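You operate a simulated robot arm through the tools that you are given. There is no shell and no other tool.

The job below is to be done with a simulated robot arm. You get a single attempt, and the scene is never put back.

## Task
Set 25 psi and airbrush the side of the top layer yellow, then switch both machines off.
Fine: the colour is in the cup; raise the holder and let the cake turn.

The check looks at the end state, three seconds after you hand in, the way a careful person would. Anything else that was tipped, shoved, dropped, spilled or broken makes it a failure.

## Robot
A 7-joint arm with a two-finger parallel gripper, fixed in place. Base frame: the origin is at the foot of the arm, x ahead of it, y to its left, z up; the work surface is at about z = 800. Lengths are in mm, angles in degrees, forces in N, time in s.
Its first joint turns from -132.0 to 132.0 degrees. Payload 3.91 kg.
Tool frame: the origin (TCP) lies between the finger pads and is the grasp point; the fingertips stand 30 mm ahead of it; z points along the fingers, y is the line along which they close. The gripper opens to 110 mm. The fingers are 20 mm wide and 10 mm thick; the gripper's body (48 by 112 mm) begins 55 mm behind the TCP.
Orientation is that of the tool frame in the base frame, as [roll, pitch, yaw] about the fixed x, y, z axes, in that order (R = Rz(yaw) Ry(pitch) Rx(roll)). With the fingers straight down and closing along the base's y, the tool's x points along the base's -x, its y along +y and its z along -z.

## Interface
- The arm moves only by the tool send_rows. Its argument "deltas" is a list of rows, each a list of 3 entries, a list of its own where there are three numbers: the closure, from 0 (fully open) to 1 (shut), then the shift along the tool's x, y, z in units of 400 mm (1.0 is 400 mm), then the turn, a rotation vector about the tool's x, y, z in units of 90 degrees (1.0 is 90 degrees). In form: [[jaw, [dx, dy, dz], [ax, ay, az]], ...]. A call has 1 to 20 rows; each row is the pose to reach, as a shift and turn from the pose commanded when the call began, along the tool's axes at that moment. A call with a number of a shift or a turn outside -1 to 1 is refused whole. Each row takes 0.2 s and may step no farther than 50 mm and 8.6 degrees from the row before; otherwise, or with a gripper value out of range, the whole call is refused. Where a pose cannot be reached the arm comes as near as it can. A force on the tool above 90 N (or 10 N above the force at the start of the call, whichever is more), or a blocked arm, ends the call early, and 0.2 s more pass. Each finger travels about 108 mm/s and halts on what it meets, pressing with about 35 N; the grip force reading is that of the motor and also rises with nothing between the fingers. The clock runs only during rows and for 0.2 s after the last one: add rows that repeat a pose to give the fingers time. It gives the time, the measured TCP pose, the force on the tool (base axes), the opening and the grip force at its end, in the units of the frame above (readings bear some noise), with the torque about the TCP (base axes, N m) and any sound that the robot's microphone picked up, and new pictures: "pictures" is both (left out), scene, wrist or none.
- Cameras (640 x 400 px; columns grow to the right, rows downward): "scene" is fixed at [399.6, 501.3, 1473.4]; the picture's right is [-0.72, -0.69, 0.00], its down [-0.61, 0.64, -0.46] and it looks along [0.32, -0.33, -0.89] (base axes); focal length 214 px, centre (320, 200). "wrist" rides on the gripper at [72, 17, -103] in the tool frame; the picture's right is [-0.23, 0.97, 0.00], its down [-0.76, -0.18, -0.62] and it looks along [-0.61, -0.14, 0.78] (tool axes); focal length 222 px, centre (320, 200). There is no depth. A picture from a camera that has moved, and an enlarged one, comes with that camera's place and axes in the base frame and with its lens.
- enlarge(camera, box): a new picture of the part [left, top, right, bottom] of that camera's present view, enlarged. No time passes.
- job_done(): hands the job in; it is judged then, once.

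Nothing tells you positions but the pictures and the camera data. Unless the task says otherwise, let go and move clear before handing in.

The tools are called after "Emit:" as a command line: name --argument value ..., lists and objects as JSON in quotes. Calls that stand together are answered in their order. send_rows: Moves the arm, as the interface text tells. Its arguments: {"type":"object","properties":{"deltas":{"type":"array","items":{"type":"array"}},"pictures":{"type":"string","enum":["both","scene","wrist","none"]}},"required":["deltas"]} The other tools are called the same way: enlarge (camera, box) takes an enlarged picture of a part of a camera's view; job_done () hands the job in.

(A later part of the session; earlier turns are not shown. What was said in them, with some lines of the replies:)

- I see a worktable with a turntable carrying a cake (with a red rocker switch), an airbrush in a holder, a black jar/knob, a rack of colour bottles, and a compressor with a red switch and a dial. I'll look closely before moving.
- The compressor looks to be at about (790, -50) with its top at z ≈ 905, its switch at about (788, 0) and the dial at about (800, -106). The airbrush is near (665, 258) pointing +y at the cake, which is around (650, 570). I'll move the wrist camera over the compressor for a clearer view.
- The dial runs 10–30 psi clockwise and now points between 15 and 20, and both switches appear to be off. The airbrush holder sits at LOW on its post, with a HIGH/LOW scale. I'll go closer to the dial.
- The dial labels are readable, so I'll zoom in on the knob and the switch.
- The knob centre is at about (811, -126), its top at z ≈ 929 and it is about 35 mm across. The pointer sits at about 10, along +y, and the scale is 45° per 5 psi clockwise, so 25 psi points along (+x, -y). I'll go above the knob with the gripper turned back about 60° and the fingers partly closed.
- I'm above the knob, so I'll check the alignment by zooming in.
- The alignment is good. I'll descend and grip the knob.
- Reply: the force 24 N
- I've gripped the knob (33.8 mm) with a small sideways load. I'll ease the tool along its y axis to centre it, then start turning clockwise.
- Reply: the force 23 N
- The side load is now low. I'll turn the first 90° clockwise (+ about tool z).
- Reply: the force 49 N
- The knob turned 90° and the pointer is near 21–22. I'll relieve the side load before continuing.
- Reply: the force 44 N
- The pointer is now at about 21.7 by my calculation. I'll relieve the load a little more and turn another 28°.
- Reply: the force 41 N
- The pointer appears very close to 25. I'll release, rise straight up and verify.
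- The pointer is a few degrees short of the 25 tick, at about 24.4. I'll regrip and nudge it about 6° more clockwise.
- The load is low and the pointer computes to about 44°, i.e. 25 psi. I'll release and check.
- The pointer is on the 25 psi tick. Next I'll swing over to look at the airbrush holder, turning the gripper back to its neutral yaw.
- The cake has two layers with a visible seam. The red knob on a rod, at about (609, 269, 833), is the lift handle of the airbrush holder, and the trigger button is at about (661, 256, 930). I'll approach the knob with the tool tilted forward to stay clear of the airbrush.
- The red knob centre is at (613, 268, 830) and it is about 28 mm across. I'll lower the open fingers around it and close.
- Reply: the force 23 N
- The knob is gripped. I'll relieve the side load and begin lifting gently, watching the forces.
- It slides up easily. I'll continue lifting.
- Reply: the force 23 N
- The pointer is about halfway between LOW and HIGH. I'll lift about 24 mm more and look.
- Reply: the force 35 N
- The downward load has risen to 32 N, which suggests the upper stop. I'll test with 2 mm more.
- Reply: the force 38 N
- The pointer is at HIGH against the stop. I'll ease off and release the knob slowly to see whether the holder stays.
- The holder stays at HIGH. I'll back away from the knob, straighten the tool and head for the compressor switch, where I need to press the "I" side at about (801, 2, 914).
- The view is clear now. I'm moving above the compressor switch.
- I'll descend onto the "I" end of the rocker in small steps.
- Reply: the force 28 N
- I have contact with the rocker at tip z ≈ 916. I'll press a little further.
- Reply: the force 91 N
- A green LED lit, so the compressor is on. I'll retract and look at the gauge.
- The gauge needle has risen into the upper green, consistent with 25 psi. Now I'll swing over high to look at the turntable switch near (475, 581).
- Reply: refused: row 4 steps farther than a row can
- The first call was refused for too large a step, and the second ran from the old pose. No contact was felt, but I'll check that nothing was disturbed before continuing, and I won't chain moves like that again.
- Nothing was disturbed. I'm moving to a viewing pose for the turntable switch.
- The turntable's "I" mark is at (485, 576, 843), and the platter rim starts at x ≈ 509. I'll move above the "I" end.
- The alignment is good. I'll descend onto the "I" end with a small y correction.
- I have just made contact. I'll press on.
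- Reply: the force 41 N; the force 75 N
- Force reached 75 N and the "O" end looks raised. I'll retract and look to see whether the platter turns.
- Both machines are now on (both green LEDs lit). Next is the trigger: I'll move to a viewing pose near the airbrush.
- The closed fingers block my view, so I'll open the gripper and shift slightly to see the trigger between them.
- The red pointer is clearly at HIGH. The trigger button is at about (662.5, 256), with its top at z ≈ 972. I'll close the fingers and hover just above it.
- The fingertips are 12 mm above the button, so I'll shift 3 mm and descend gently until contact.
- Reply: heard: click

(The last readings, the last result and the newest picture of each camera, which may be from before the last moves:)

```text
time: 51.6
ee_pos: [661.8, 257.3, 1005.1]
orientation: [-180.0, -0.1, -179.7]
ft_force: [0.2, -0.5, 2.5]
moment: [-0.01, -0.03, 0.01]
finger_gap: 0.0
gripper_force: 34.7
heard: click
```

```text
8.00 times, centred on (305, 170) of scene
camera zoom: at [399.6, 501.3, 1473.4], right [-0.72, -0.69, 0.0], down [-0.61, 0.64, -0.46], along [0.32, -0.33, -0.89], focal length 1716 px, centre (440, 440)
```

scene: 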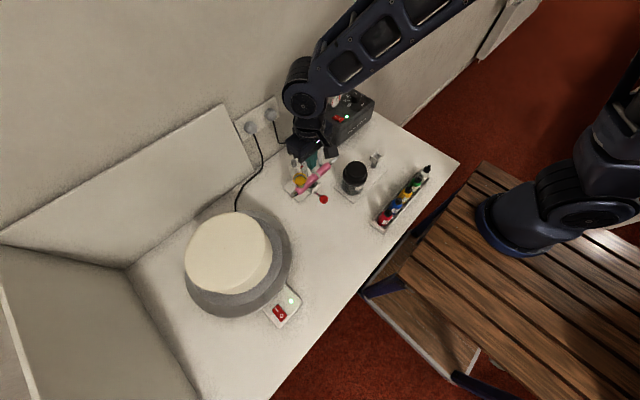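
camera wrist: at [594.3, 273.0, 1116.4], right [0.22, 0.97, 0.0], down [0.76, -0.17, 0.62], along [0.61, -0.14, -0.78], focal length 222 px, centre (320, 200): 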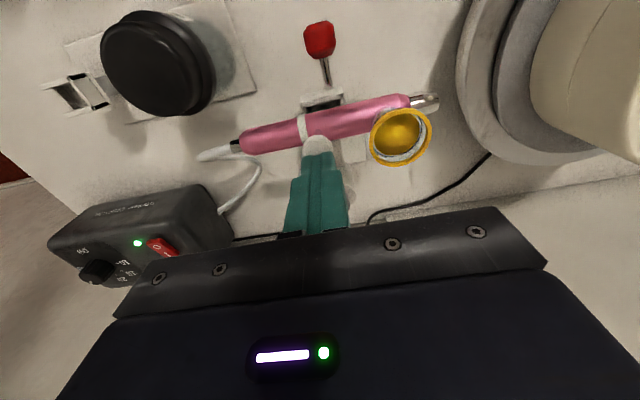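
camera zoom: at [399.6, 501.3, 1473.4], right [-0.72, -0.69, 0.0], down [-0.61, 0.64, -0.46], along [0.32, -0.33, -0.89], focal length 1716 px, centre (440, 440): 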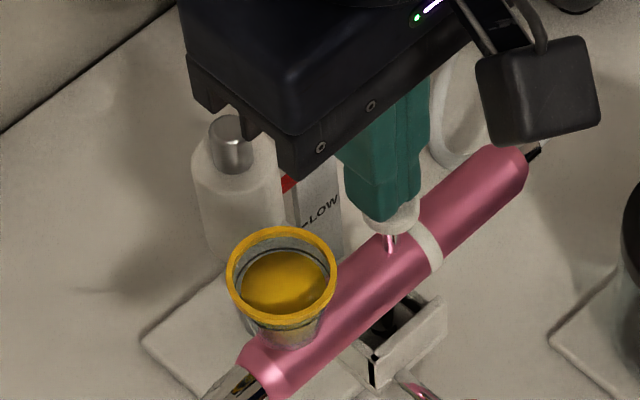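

A click was heard at 2.5 N, so the trigger is pressed. I'll hold here and watch the cake.

Emit:
send_rows --deltas '[[1, [0, 0, 0], [0, 0, 0]], [1, [0, 0, 0], [0, 0, 0]], [1, [0, 0, 0], [0, 0, 0]], [1, [0, 0, 0], [0, 0, 0]]]' --pictures "both"

Emit:
enlarge --camera "scene" --box '[170, 170, 320, 320]'

```text
time: 52.6
ee_pos: [660.2, 256.3, 1006.7]
orientation: [180.0, 0.0, -179.7]
ft_force: [-0.1, 0.2, 2.2]
moment: [-0.03, -0.01, 0.03]
finger_gap: 0.0
gripper_force: 34.9
camera wrist: at [589.0, 274.1, 1107.8], right [0.22, 0.97, 0.0], down [0.76, -0.17, 0.62], along [0.61, -0.14, -0.78], focal length 222 px, centre (320, 200)
```

scene: 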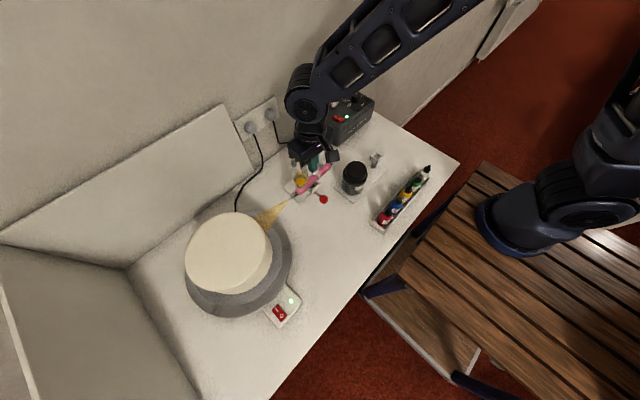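
wrist: 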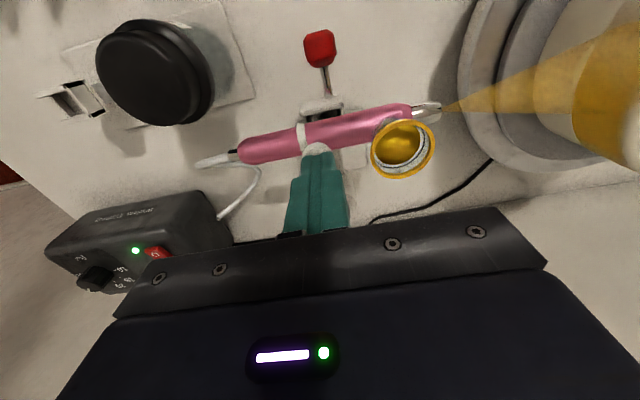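

```text
2.67 times, centred on (245, 245) of scene
camera zoom: at [399.6, 501.3, 1473.4], right [-0.72, -0.69, 0.0], down [-0.61, 0.64, -0.46], along [0.32, -0.33, -0.89], focal length 572 px, centre (520, 80)
```

zoom: 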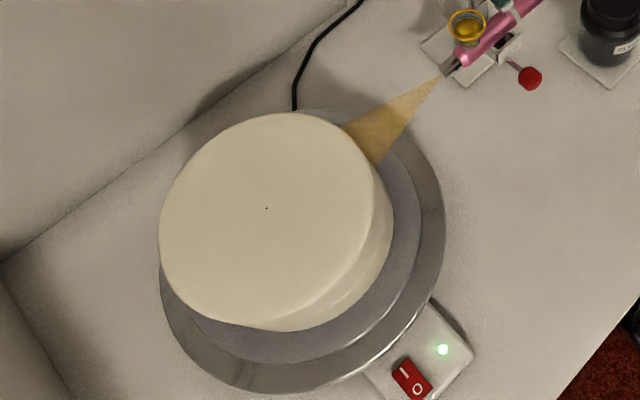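

The airbrush is spraying a yellow cone at the cake. I'll keep holding and follow the coverage.

Emit:
enlarge --camera "wrist" --box '[440, 0, 640, 180]'

Emit:
send_rows --deltas '[[1, [0, 0, 0], [0, 0, 0]], [1, [0, 0, 0], [0, 0, 0]], [1, [0, 0, 0], [0, 0, 0]], [1, [0, 0, 0], [0, 0, 0]], [1, [0, 0, 0], [0, 0, 0]], [1, [0, 0, 0], [0, 0, 0]], [1, [0, 0, 0], [0, 0, 0]], [1, [0, 0, 0], [0, 0, 0]], [1, [0, 0, 0], [0, 0, 0]]]' --pictures "none"

Emit:
enlarge --camera "scene" --box '[170, 170, 320, 320]'

Emit:
enlarge --camera "wrist" --box '[440, 0, 640, 180]'

```text
2.22 times, centred on (540, 90) of wrist
camera zoom: at [589.0, 274.1, 1107.8], right [0.22, 0.97, 0.0], down [0.76, -0.17, 0.62], along [0.61, -0.14, -0.78], focal length 494 px, centre (-169, 444)
```

zoom: 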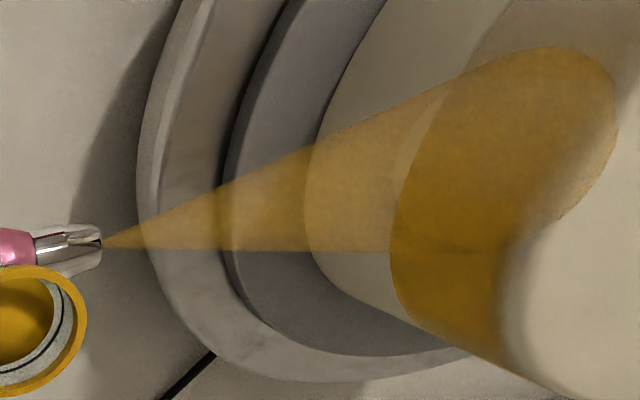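

```text
time: 54.6
ee_pos: [661.3, 256.9, 1004.6]
orientation: [-180.0, -0.1, -179.8]
ft_force: [-0.2, -0.1, 2.7]
moment: [0.0, -0.02, 0.02]
finger_gap: 0.0
gripper_force: 34.7
```

```text
2.67 times, centred on (245, 245) of scene
camera zoom: at [399.6, 501.3, 1473.4], right [-0.72, -0.69, 0.0], down [-0.61, 0.64, -0.46], along [0.32, -0.33, -0.89], focal length 572 px, centre (520, 80)
```

zoom: 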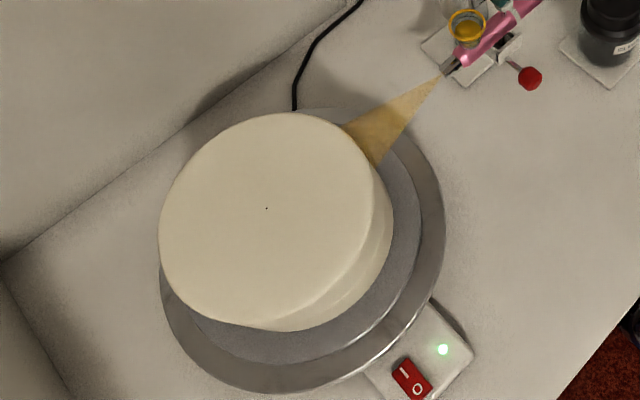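

```text
2.22 times, centred on (540, 90) of wrist
camera zoom: at [589.0, 274.1, 1107.8], right [0.22, 0.97, 0.0], down [0.76, -0.17, 0.62], along [0.61, -0.14, -0.78], focal length 494 px, centre (-169, 444)
```

zoom: 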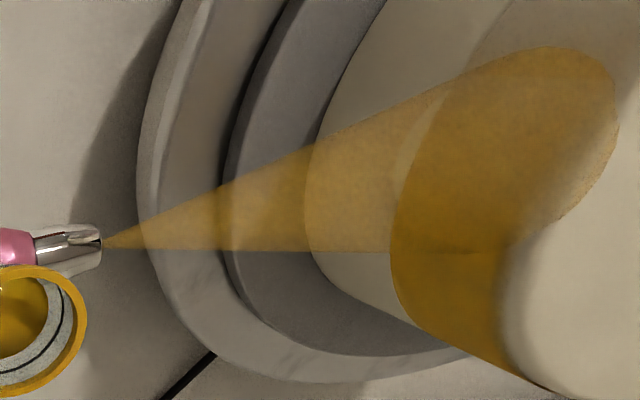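

Emit:
send_rows --deltas '[[1, [0, 0, 0], [0, 0, 0]], [1, [0, 0, 0], [0, 0, 0]], [1, [0, 0, 0], [0, 0, 0]], [1, [0, 0, 0], [0, 0, 0]], [1, [0, 0, 0], [0, 0, 0]], [1, [0, 0, 0], [0, 0, 0]], [1, [0, 0, 0], [0, 0, 0]], [1, [0, 0, 0], [0, 0, 0]], [1, [0, 0, 0], [0, 0, 0]]]' --pictures "none"

Emit:
enlarge --camera "scene" --box '[170, 170, 320, 320]'

Emit:
enlarge --camera "wrist" --box '[440, 0, 640, 180]'

```text
time: 56.6
ee_pos: [660.6, 257.0, 1005.7]
orientation: [180.0, 0.0, -179.7]
ft_force: [0.9, -0.4, 2.9]
moment: [0.0, -0.02, 0.01]
finger_gap: 0.0
gripper_force: 35.1
```

```text
2.67 times, centred on (245, 245) of scene
camera zoom: at [399.6, 501.3, 1473.4], right [-0.72, -0.69, 0.0], down [-0.61, 0.64, -0.46], along [0.32, -0.33, -0.89], focal length 572 px, centre (520, 80)
```

zoom: 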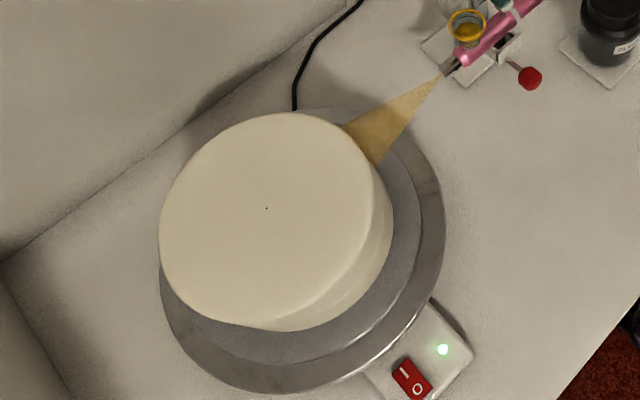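

```text
2.22 times, centred on (540, 90) of wrist
camera zoom: at [589.0, 274.1, 1107.8], right [0.22, 0.97, 0.0], down [0.76, -0.17, 0.62], along [0.61, -0.14, -0.78], focal length 494 px, centre (-169, 444)
```

zoom: 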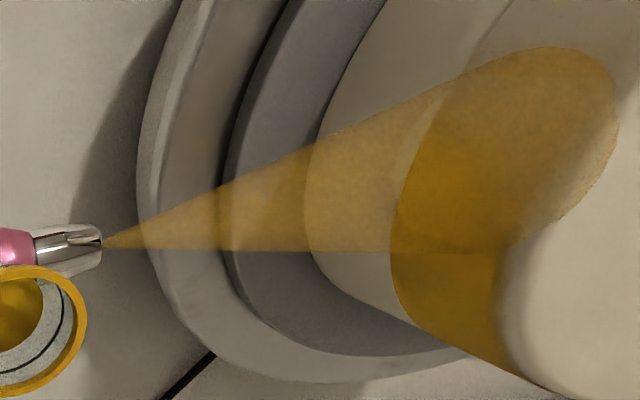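

The colour in the cup is falling steadily and the painted band is travelling around the back. I'll keep holding.

Emit:
send_rows --deltas '[[1, [0, 0, 0], [0, 0, 0]], [1, [0, 0, 0], [0, 0, 0]], [1, [0, 0, 0], [0, 0, 0]], [1, [0, 0, 0], [0, 0, 0]], [1, [0, 0, 0], [0, 0, 0]], [1, [0, 0, 0], [0, 0, 0]], [1, [0, 0, 0], [0, 0, 0]], [1, [0, 0, 0], [0, 0, 0]], [1, [0, 0, 0], [0, 0, 0]], [1, [0, 0, 0], [0, 0, 0]], [1, [0, 0, 0], [0, 0, 0]], [1, [0, 0, 0], [0, 0, 0]], [1, [0, 0, 0], [0, 0, 0]], [1, [0, 0, 0], [0, 0, 0]]]' --pictures "none"

Emit:
enlarge --camera "scene" --box '[170, 170, 320, 320]'

Emit:
enlarge --camera "wrist" --box '[360, 0, 640, 200]'

```text
time: 59.6
ee_pos: [659.9, 256.3, 1004.6]
orientation: [-180.0, 0.0, -179.8]
ft_force: [0.0, 0.1, 2.7]
moment: [0.01, -0.01, 0.01]
finger_gap: 0.1
gripper_force: 35.1
```

```text
2.67 times, centred on (245, 245) of scene
camera zoom: at [399.6, 501.3, 1473.4], right [-0.72, -0.69, 0.0], down [-0.61, 0.64, -0.46], along [0.32, -0.33, -0.89], focal length 572 px, centre (520, 80)
```

zoom: 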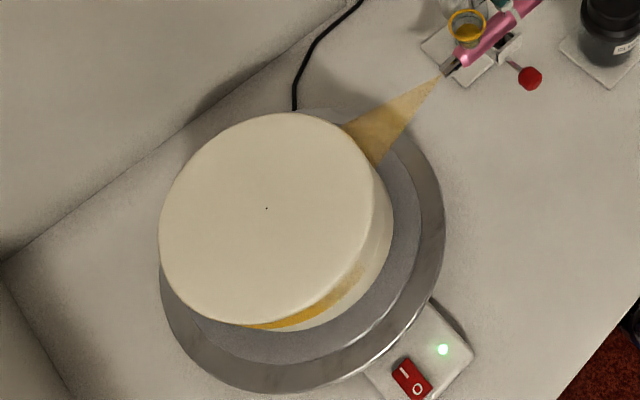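

```text
2.00 times, centred on (500, 100) of wrist
camera zoom: at [589.0, 274.1, 1107.8], right [0.22, 0.97, 0.0], down [0.76, -0.17, 0.62], along [0.61, -0.14, -0.78], focal length 444 px, centre (-40, 400)
```

zoom: 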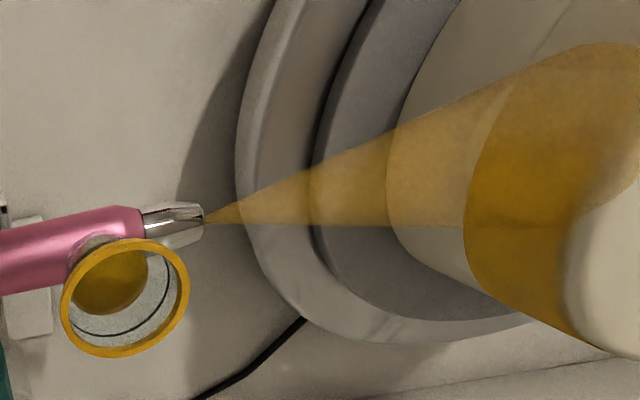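

About 284° is done in roughly 8 s, so one turn takes about 10.4 s. I'll hold about 2.6 s more, then check.

Emit:
send_rows --deltas '[[1, [0, 0, 0], [0, 0, 0]], [1, [0, 0, 0], [0, 0, 0]], [1, [0, 0, 0], [0, 0, 0]], [1, [0, 0, 0], [0, 0, 0]], [1, [0, 0, 0], [0, 0, 0]], [1, [0, 0, 0], [0, 0, 0]], [1, [0, 0, 0], [0, 0, 0]], [1, [0, 0, 0], [0, 0, 0]], [1, [0, 0, 0], [0, 0, 0]], [1, [0, 0, 0], [0, 0, 0]], [1, [0, 0, 0], [0, 0, 0]], [1, [0, 0, 0], [0, 0, 0]]]' --pictures "none"

Emit:
enlarge --camera "scene" --box '[170, 170, 320, 320]'

Emit:
enlarge --camera "wrist" --box '[360, 0, 640, 200]'

```text
time: 62.2
ee_pos: [661.0, 257.0, 1005.6]
orientation: [179.9, 0.0, -179.7]
ft_force: [0.9, -0.7, 2.7]
moment: [0.01, 0.01, 0.0]
finger_gap: 0.0
gripper_force: 34.9
```

```text
2.67 times, centred on (245, 245) of scene
camera zoom: at [399.6, 501.3, 1473.4], right [-0.72, -0.69, 0.0], down [-0.61, 0.64, -0.46], along [0.32, -0.33, -0.89], focal length 572 px, centre (520, 80)
```

zoom: 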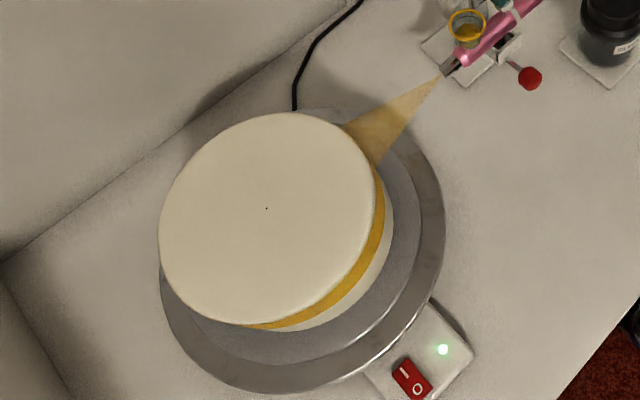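

```text
2.00 times, centred on (500, 100) of wrist
camera zoom: at [589.0, 274.1, 1107.8], right [0.22, 0.97, 0.0], down [0.76, -0.17, 0.62], along [0.61, -0.14, -0.78], focal length 444 px, centre (-40, 400)
```

zoom: 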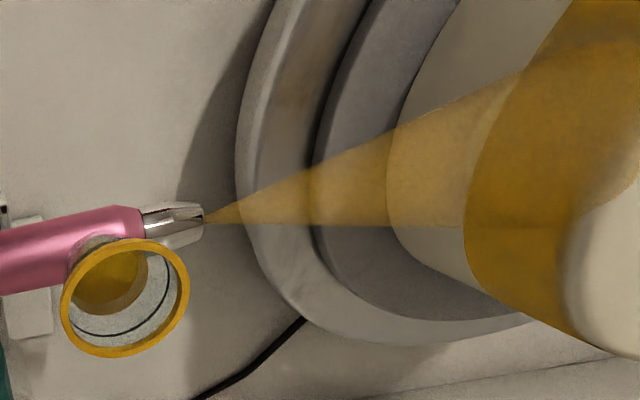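

The band now closes all the way round. I'll overlap about 1 s more, then lift straight off the trigger.

Emit:
send_rows --deltas '[[1, [0, 0, 0], [0, 0, 0]], [1, [0, 0, 0], [0, 0, 0]], [1, [0, 0, 0], [0, 0, 0]], [1, [0, 0, 0], [0, 0, 0]], [1, [0, 0, -0.05], [0, 0, 0]], [1, [0, 0, -0.15], [0, 0, 0]], [1, [0, 0, -0.25], [0, 0, 0]]]' --pictures "both"

Emit:
enlarge --camera "scene" --box '[170, 150, 320, 320]'

Emit:
enlarge --camera "wrist" --box '[360, 0, 640, 200]'

```text
time: 63.8
ee_pos: [662.4, 256.8, 1103.2]
orientation: [179.9, 0.0, -179.8]
ft_force: [-0.7, 0.0, -0.4]
moment: [-0.02, 0.04, -0.02]
finger_gap: 0.2
gripper_force: 35.3
camera wrist: at [590.1, 273.8, 1206.2], right [0.22, 0.97, 0.0], down [0.76, -0.17, 0.62], along [0.61, -0.14, -0.78], focal length 222 px, centre (320, 200)
```

scene: 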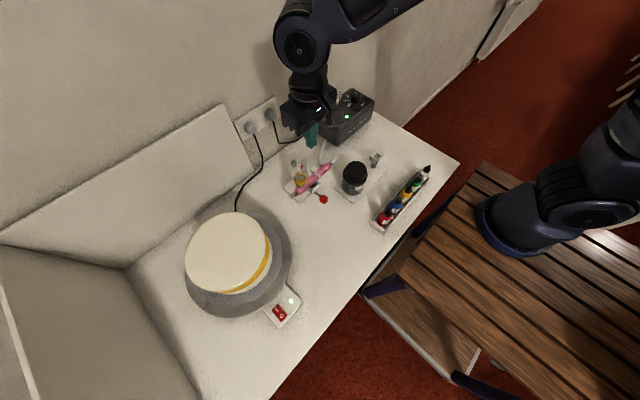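
wrist: 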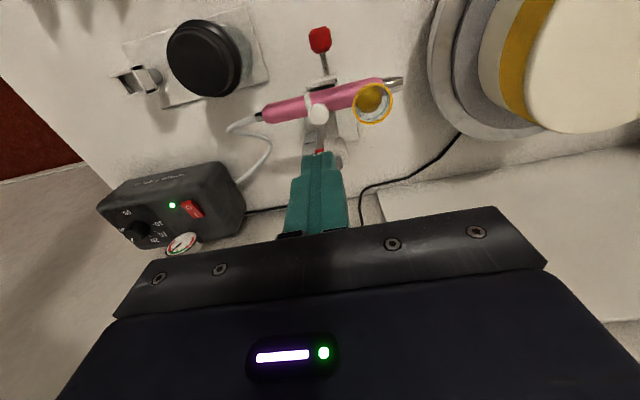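

```text
2.35 times, centred on (245, 235) of scene
camera zoom: at [399.6, 501.3, 1473.4], right [-0.72, -0.69, 0.0], down [-0.61, 0.64, -0.46], along [0.32, -0.33, -0.89], focal length 505 px, centre (496, 118)
```

zoom: 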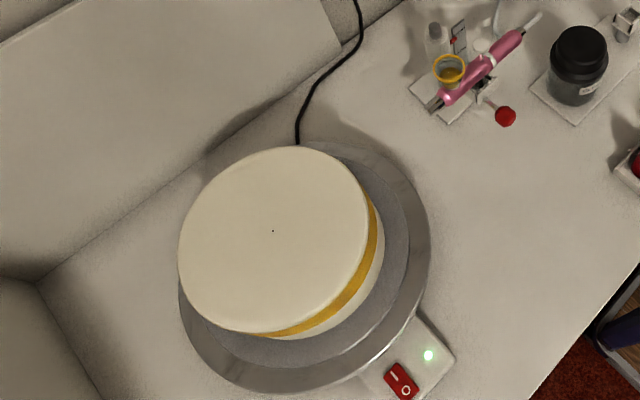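

```text
2.00 times, centred on (500, 100) of wrist
camera zoom: at [590.1, 273.8, 1206.2], right [0.22, 0.97, 0.0], down [0.76, -0.17, 0.62], along [0.61, -0.14, -0.78], focal length 444 px, centre (-40, 400)
```

zoom: 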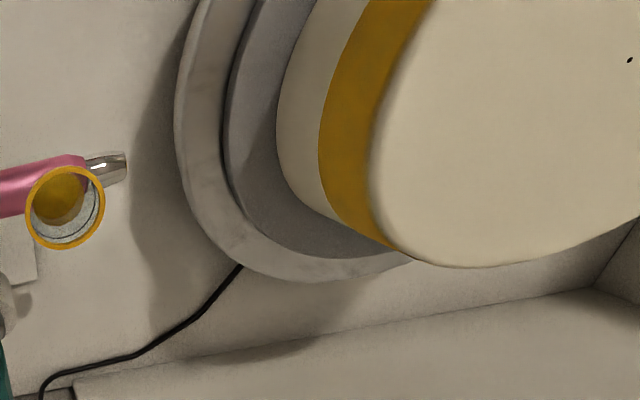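

The spray stopped and the top layer has a clean yellow band. Next I'll switch the compressor off by pressing the "O" end at about (778, 1), checking the rest of the band as the cake turns.

Emit:
send_rows --deltas '[[1, [-0.041, -0.0915, 0.042], [0, 0, 0]], [1, [-0.082, -0.183, 0.084], [0, 0, 0]], [1, [-0.123, -0.274, 0.126], [0, 0, 0]], [1, [-0.164, -0.366, 0.168], [0, 0, 0]], [1, [-0.205, -0.457, 0.21], [0, 0, 0]], [1, [-0.246, -0.549, 0.252], [0, 0, 0]], [1, [-0.2875, -0.64, 0.295], [0, 0, 0]], [1, [-0.2875, -0.64, 0.295], [0, 0, 0]]]' --pictures "wrist"

Emit:
enlarge --camera "wrist" --box '[240, 80, 400, 220]'

Emit:
enlarge --camera "scene" --box '[170, 190, 320, 320]'

```text
time: 65.6
ee_pos: [780.4, -1.1, 985.1]
orientation: [-180.0, 0.0, -179.7]
ft_force: [-0.2, -0.4, 0.4]
moment: [0.02, 0.0, 0.02]
finger_gap: 0.0
gripper_force: 35.7
camera wrist: at [707.7, 16.8, 1088.4], right [0.22, 0.97, 0.0], down [0.76, -0.17, 0.62], along [0.61, -0.14, -0.78], focal length 222 px, centre (320, 200)
```

wrist: 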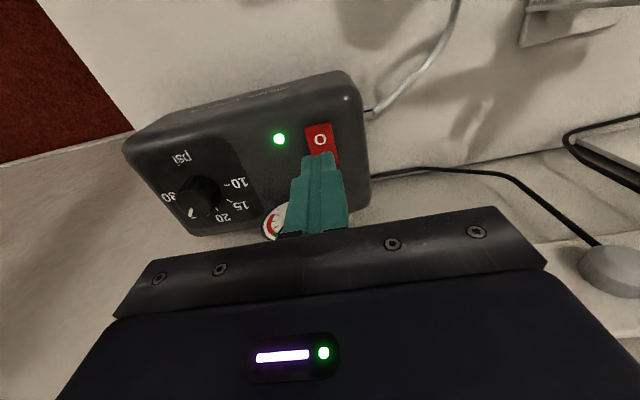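

```text
2.86 times, centred on (320, 150) of wrist
camera zoom: at [707.7, 16.8, 1088.4], right [0.22, 0.97, 0.0], down [0.76, -0.17, 0.62], along [0.61, -0.14, -0.78], focal length 635 px, centre (320, 343)
```

zoom: 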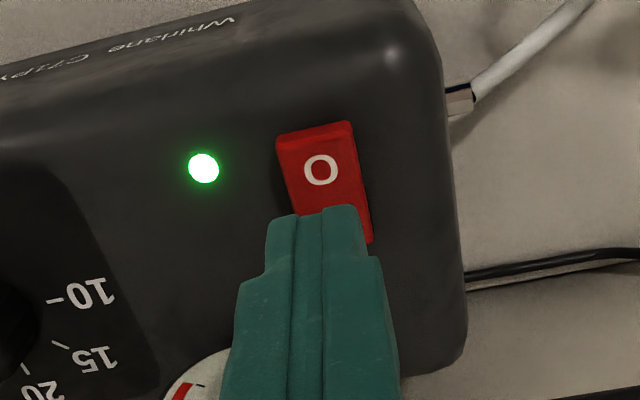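

```text
3.08 times, centred on (245, 255) of scene
camera zoom: at [399.6, 501.3, 1473.4], right [-0.72, -0.69, 0.0], down [-0.61, 0.64, -0.46], along [0.32, -0.33, -0.89], focal length 660 px, centre (551, 31)
```

zoom: 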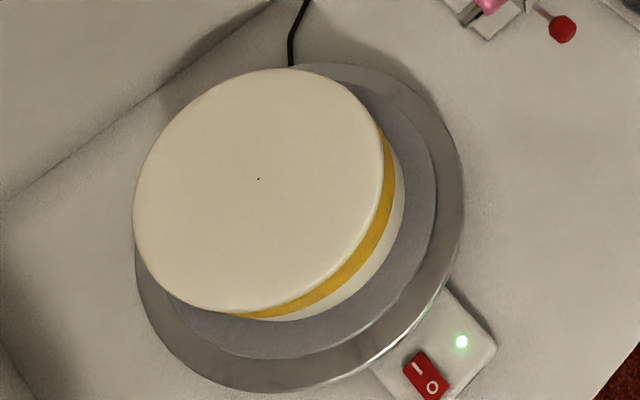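

The band looks even. I'll descend on the "O" end of the compressor switch.

Emit:
send_rows --deltas '[[1, [0.009, 0, 0.04], [0, 0, 0]], [1, [0.009, 0, 0.075], [0, 0, 0]], [1, [0.009, 0, 0.09], [0, 0, 0]], [1, [0.009, 0, 0.095], [0, 0, 0]], [1, [0.009, 0, 0.1], [0, 0, 0]]]' --pictures "none"

Emit:
enlarge --camera "scene" --box '[170, 190, 320, 320]'

```text
time: 66.8
ee_pos: [773.6, 1.5, 946.6]
orientation: [-180.0, 0.1, -179.7]
ft_force: [-4.2, -2.6, 14.1]
moment: [-0.1, 0.0, 0.06]
finger_gap: 0.1
gripper_force: 35.0
```

```text
3.08 times, centred on (245, 255) of scene
camera zoom: at [399.6, 501.3, 1473.4], right [-0.72, -0.69, 0.0], down [-0.61, 0.64, -0.46], along [0.32, -0.33, -0.89], focal length 660 px, centre (551, 31)
```

zoom: 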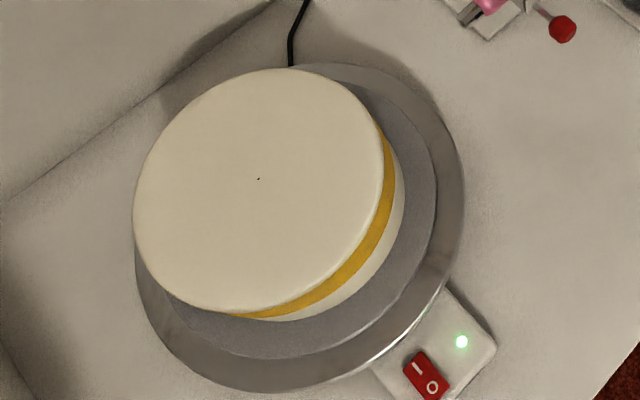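

Emit:
send_rows --deltas '[[1, [0, 0, 0.004], [0, 0, 0]], [1, [0, 0, 0.007], [0, 0, 0]]]' --pictures "none"

Emit:
enlarge --camera "scene" --box '[310, 80, 390, 150]'

```text
time: 67.4
ee_pos: [771.0, 0.8, 947.0]
orientation: [-179.9, 0.2, -179.7]
ft_force: [-13.3, -3.4, 62.8]
moment: [-0.14, -0.26, 0.05]
finger_gap: 0.0
gripper_force: 35.5
```

```text
5.71 times, centred on (350, 115) of scene
camera zoom: at [399.6, 501.3, 1473.4], right [-0.72, -0.69, 0.0], down [-0.61, 0.64, -0.46], along [0.32, -0.33, -0.89], focal length 1226 px, centre (149, 686)
```

zoom: 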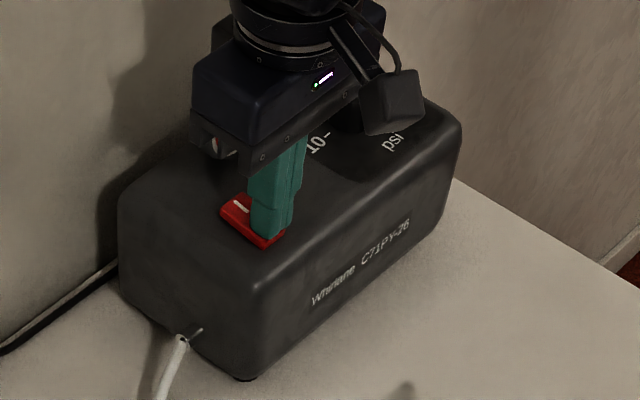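

The LED looks off. I'll retract straight up and verify.

Emit:
send_rows --deltas '[[1, [0, 0, -0.03], [0, 0, 0]], [1, [0, 0, -0.12], [0, 0, 0]], [1, [0.05, 0.03, -0.22], [0, 0, 0]], [1, [0.12, 0.08, -0.3], [0, 0, 0]], [1, [0.12, 0.08, -0.3], [0, 0, 0]]]' --pictures "none"

Emit:
enlarge --camera "scene" --box '[310, 80, 390, 150]'

Emit:
enlarge --camera "scene" --box '[170, 190, 320, 320]'

```text
time: 68.6
ee_pos: [721.9, 39.7, 1063.6]
orientation: [-180.0, 0.0, -179.7]
ft_force: [0.5, -0.1, 1.0]
moment: [0.0, -0.01, 0.0]
finger_gap: 0.2
gripper_force: 34.9
```

```text
5.71 times, centred on (350, 115) of scene
camera zoom: at [399.6, 501.3, 1473.4], right [-0.72, -0.69, 0.0], down [-0.61, 0.64, -0.46], along [0.32, -0.33, -0.89], focal length 1226 px, centre (149, 686)
```

zoom: 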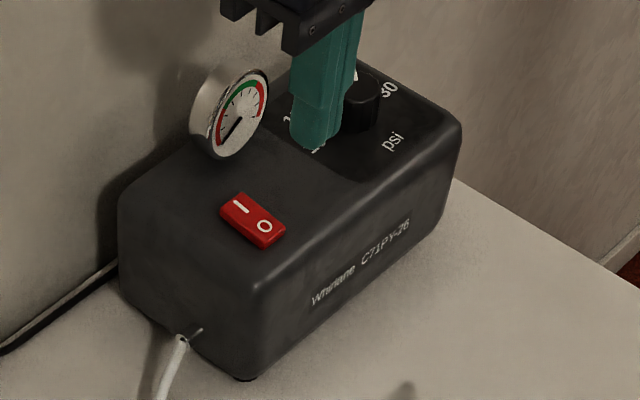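

```text
3.08 times, centred on (245, 255) of scene
camera zoom: at [399.6, 501.3, 1473.4], right [-0.72, -0.69, 0.0], down [-0.61, 0.64, -0.46], along [0.32, -0.33, -0.89], focal length 660 px, centre (551, 31)
```

zoom: 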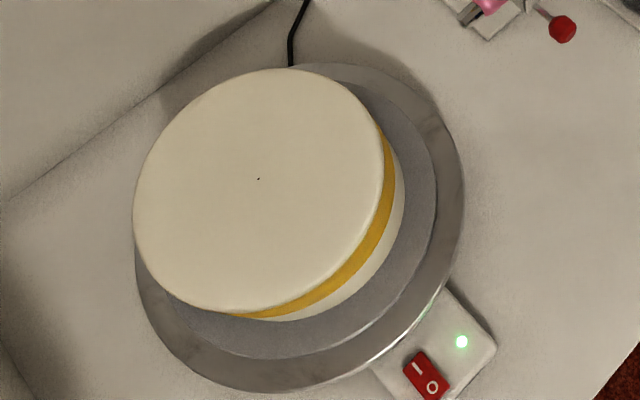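

The compressor is off (LED dark, gauge back down). I'm heading to the turntable switch via a high path.

Emit:
send_rows --deltas '[[1, [0.058, 0.093, -0.03], [0, 0, 0]], [1, [0.116, 0.186, -0.06], [0, 0, 0]], [1, [0.174, 0.279, -0.09], [0, 0, 0]], [1, [0.232, 0.372, -0.115], [0, 0, 0]], [1, [0.29, 0.465, -0.115], [0, 0, 0]], [1, [0.348, 0.558, -0.115], [0, 0, 0]], [1, [0.405, 0.65, -0.115], [0, 0, 0]]]' --pictures "none"

Emit:
enlarge --camera "scene" --box '[170, 190, 320, 320]'

```text
time: 70.2
ee_pos: [559.5, 293.8, 1111.6]
orientation: [-180.0, -0.1, -179.8]
ft_force: [0.8, -0.3, -0.4]
moment: [0.06, -0.03, -0.02]
finger_gap: 0.1
gripper_force: 34.8
```

```text
3.08 times, centred on (245, 255) of scene
camera zoom: at [399.6, 501.3, 1473.4], right [-0.72, -0.69, 0.0], down [-0.61, 0.64, -0.46], along [0.32, -0.33, -0.89], focal length 660 px, centre (551, 31)
```

zoom: 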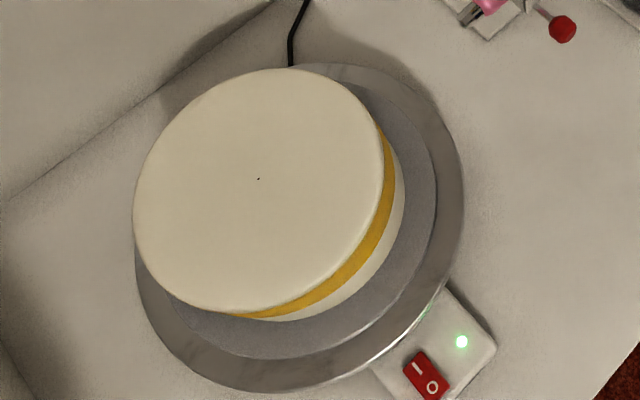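

Emit:
send_rows --deltas '[[1, [0.055, 0.085, 0.025], [0, 0, 0]], [1, [0.11, 0.17, 0.05], [0, 0, 0]], [1, [0.165, 0.255, 0.075], [0, 0, 0]], [1, [0.22, 0.34, 0.1], [0, 0, 0]], [1, [0.275, 0.425, 0.125], [0, 0, 0]], [1, [0.33, 0.51, 0.15], [0, 0, 0]], [1, [0.385, 0.595, 0.175], [0, 0, 0]], [1, [0.44, 0.68, 0.2], [0, 0, 0]], [1, [0.44, 0.68, 0.2], [0, 0, 0]]]' --pictures "wrist"

Emit:
enlarge --camera "scene" --box '[170, 190, 320, 320]'

```text
time: 72.2
ee_pos: [385.7, 565.1, 1028.5]
orientation: [-180.0, 0.0, -179.7]
ft_force: [-0.4, 0.6, -0.9]
moment: [0.0, -0.02, 0.0]
finger_gap: 0.3
gripper_force: 34.7
camera wrist: at [313.3, 582.4, 1131.9], right [0.22, 0.97, 0.0], down [0.76, -0.17, 0.62], along [0.61, -0.14, -0.78], focal length 222 px, centre (320, 200)
```

wrist: 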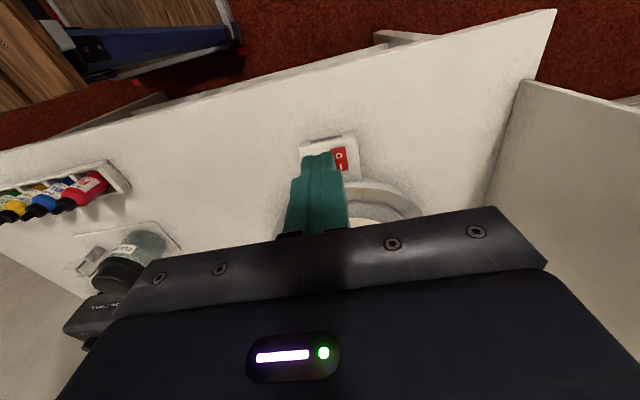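

```text
3.08 times, centred on (245, 255) of scene
camera zoom: at [399.6, 501.3, 1473.4], right [-0.72, -0.69, 0.0], down [-0.61, 0.64, -0.46], along [0.32, -0.33, -0.89], focal length 660 px, centre (551, 31)
```

zoom: 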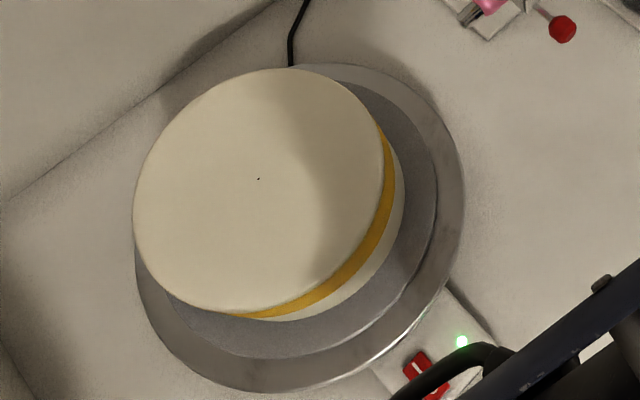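

The whole band passed by evenly. I'll now hover over the turntable's "O" end.

Emit:
send_rows --deltas '[[1, [-0.047, 0.0065, 0.077], [0, 0, 0]], [1, [-0.094, 0.013, 0.154], [0, 0, 0]], [1, [-0.141, 0.02, 0.231], [0, 0, 0]], [1, [-0.188, 0.026, 0.308], [0, 0, 0]], [1, [-0.188, 0.026, 0.308], [0, 0, 0]]]' --pictures "none"

Emit:
enlarge --camera "wrist" --box '[230, 90, 410, 220]'

```text
time: 73.4
ee_pos: [459.6, 574.7, 907.6]
orientation: [-179.9, 0.0, -179.8]
ft_force: [0.9, -0.4, -0.4]
moment: [-0.01, -0.03, -0.01]
finger_gap: 0.1
gripper_force: 35.0
```

```text
3.08 times, centred on (320, 155) of wrist
camera zoom: at [388.6, 591.8, 1010.3], right [0.22, 0.97, 0.0], down [0.76, -0.17, 0.62], along [0.61, -0.14, -0.78], focal length 684 px, centre (320, 338)
```

zoom: 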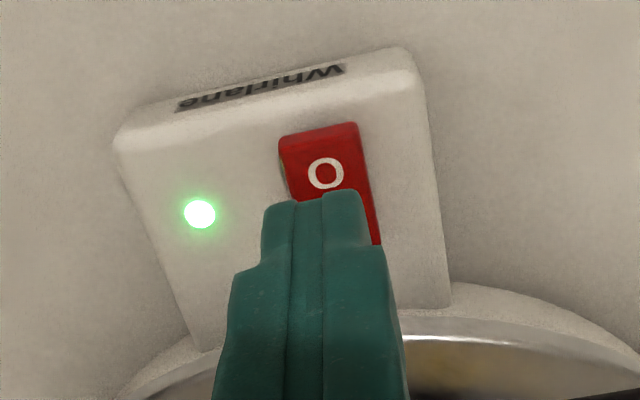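

Emit:
send_rows --deltas '[[1, [0, 0.001, 0.035], [0, 0, 0]], [1, [0, 0.001, 0.065], [0, 0, 0]], [1, [0, 0.001, 0.08], [0, 0, 0]], [1, [0, 0.001, 0.086], [0, 0, 0]], [1, [0, 0.001, 0.09], [0, 0, 0]]]' --pictures "none"

```text
time: 74.6
ee_pos: [459.3, 574.4, 871.6]
orientation: [-179.9, 0.0, -179.8]
ft_force: [-1.5, -0.4, 0.5]
moment: [-0.02, 0.03, 0.03]
finger_gap: 0.0
gripper_force: 34.7
```

Emit:
send_rows --deltas '[[1, [0, 0, 0.004], [0, 0, 0]], [1, [0, 0, 0.008], [0, 0, 0]], [1, [0, 0, 0.011], [0, 0, 0]]]' --pictures "none"

Emit:
enlarge --camera "wrist" --box '[230, 90, 410, 220]'

```text
time: 75.4
ee_pos: [459.6, 574.3, 869.0]
orientation: [179.8, 0.1, -179.7]
ft_force: [-8.5, -7.4, 37.7]
moment: [-0.21, -0.1, -0.3]
finger_gap: 0.0
gripper_force: 35.5
```

```text
3.08 times, centred on (320, 155) of wrist
camera zoom: at [387.0, 591.6, 971.0], right [0.22, 0.98, 0.0], down [0.76, -0.18, 0.62], along [0.61, -0.14, -0.78], focal length 684 px, centre (320, 338)
```

zoom: 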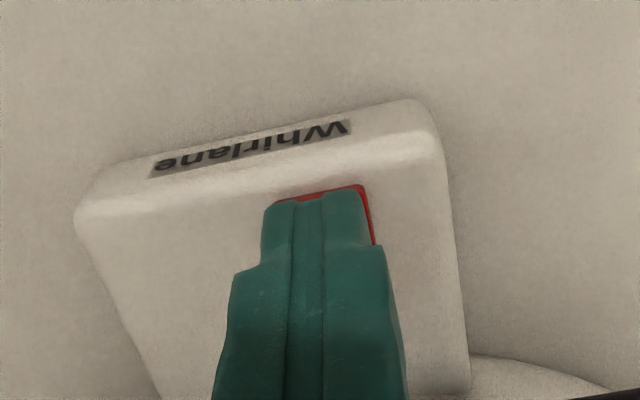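

The LED is off. I'll retract up and away.

Emit:
send_rows --deltas '[[1, [0, 0, -0.05], [0, 0, 0]], [1, [0.02, -0.02, -0.15], [0, 0, 0]], [1, [0.08, -0.06, -0.25], [0, 0, 0]], [1, [0.14, -0.12, -0.33], [0, 0, 0]], [1, [0.18, -0.2, -0.4], [0, 0, 0]], [1, [0.18, -0.2, -0.4], [0, 0, 0]]]' --pictures "both"

Emit:
enlarge --camera "scene" --box '[170, 190, 320, 340]'

```text
time: 76.8
ee_pos: [391.6, 494.2, 1025.1]
orientation: [-180.0, 0.0, -179.8]
ft_force: [0.1, 0.7, -1.2]
moment: [0.01, -0.02, -0.02]
finger_gap: 0.0
gripper_force: 35.1
camera wrist: at [319.7, 510.7, 1128.8], right [0.22, 0.97, 0.0], down [0.76, -0.17, 0.62], along [0.61, -0.14, -0.78], focal length 222 px, centre (320, 200)
```

scene: 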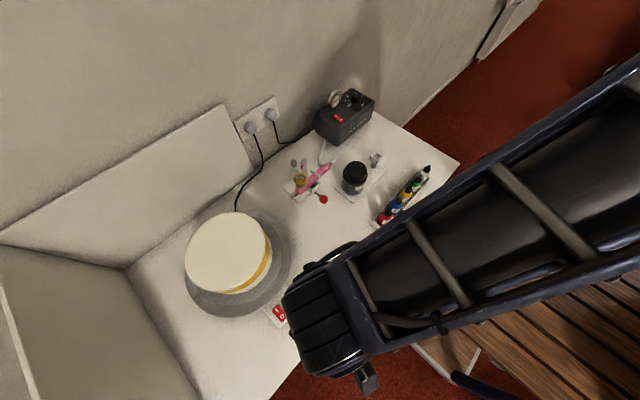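
wrist: 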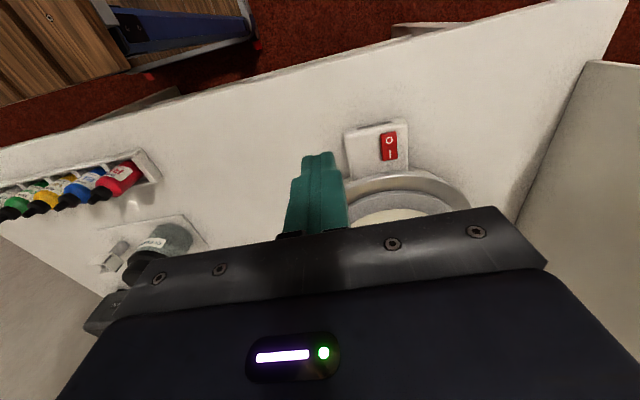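

```text
2.67 times, centred on (245, 265) of scene
camera zoom: at [399.6, 501.3, 1473.4], right [-0.72, -0.69, 0.0], down [-0.61, 0.64, -0.46], along [0.32, -0.33, -0.89], focal length 572 px, centre (520, 27)
```

zoom: 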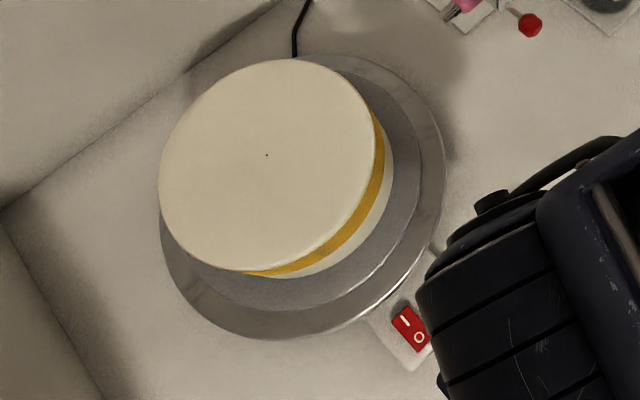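

Both machines are off. As a last check, I'll look at the dial, the holder and the surroundings.

Emit:
enlarge --camera "scene" --box '[315, 75, 385, 145]'

Emit:
enlarge --camera "scene" --box '[275, 140, 375, 220]'

Emit:
enlarge --camera "wrist" --box '[320, 100, 480, 220]'

```text
5.71 times, centred on (350, 110) of scene
camera zoom: at [399.6, 501.3, 1473.4], right [-0.72, -0.69, 0.0], down [-0.61, 0.64, -0.46], along [0.32, -0.33, -0.89], focal length 1226 px, centre (149, 714)
```

zoom: 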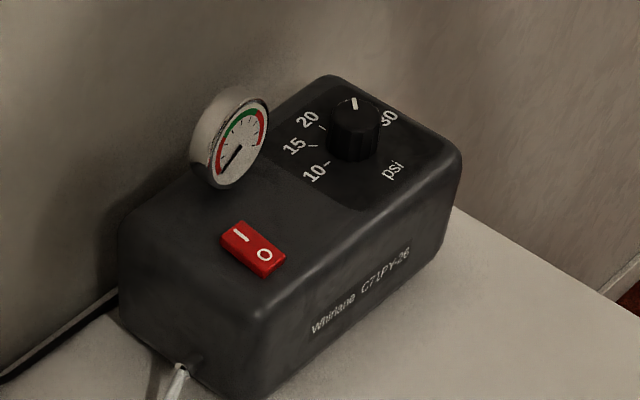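

```text
5.00 times, centred on (325, 180) of scene
camera zoom: at [399.6, 501.3, 1473.4], right [-0.72, -0.69, 0.0], down [-0.61, 0.64, -0.46], along [0.32, -0.33, -0.89], focal length 1072 px, centre (295, 300)
```

zoom: 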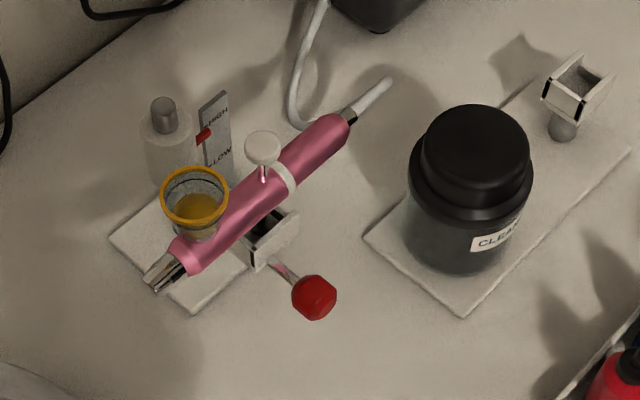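

```text
3.33 times, centred on (400, 160) of wrist
camera zoom: at [319.7, 510.7, 1128.8], right [0.22, 0.97, 0.0], down [0.76, -0.17, 0.62], along [0.61, -0.14, -0.78], focal length 740 px, centre (53, 333)
```

zoom: 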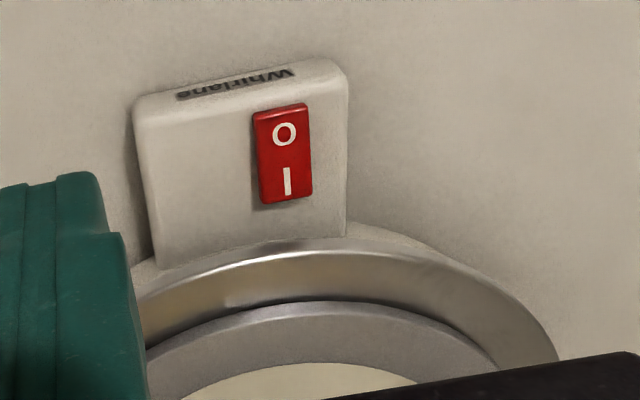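

The dial is at 25 psi, the holder is at HIGH, and the top layer's side is yellow all the way round. Both machines are off, nothing was disturbed and the arm is clear, so I'm handing in.

Emit:
job_done

```text
The job is handed in.
```

I set the pressure to 25 psi and airbrushed the side of the cake's top layer yellow all the way round. I then switched both machines off and handed the job in; I haven't seen the check's result.

- **Pressure:** the dial pointer sits on the 25 mark. With the compressor running, the gauge needle moved up into the green. The gauge has no numbers, so the dial is the only psi reading.
- **Spraying:** I raised the holder to HIGH and switched the turntable on. I held the trigger for a little over one full turn, so the ends of the band overlap. The yellow looked even as the cake turned, and the lower layer stayed clean.
- **Off:** both green lights are out, and the compressor gauge has dropped back down.
- **Surroundings:** I saw nothing tipped, moved or spilled, and the arm is clear of everything. One move was refused and the next ran from the wrong starting point. It touched nothing, and I checked the scene before carrying on.
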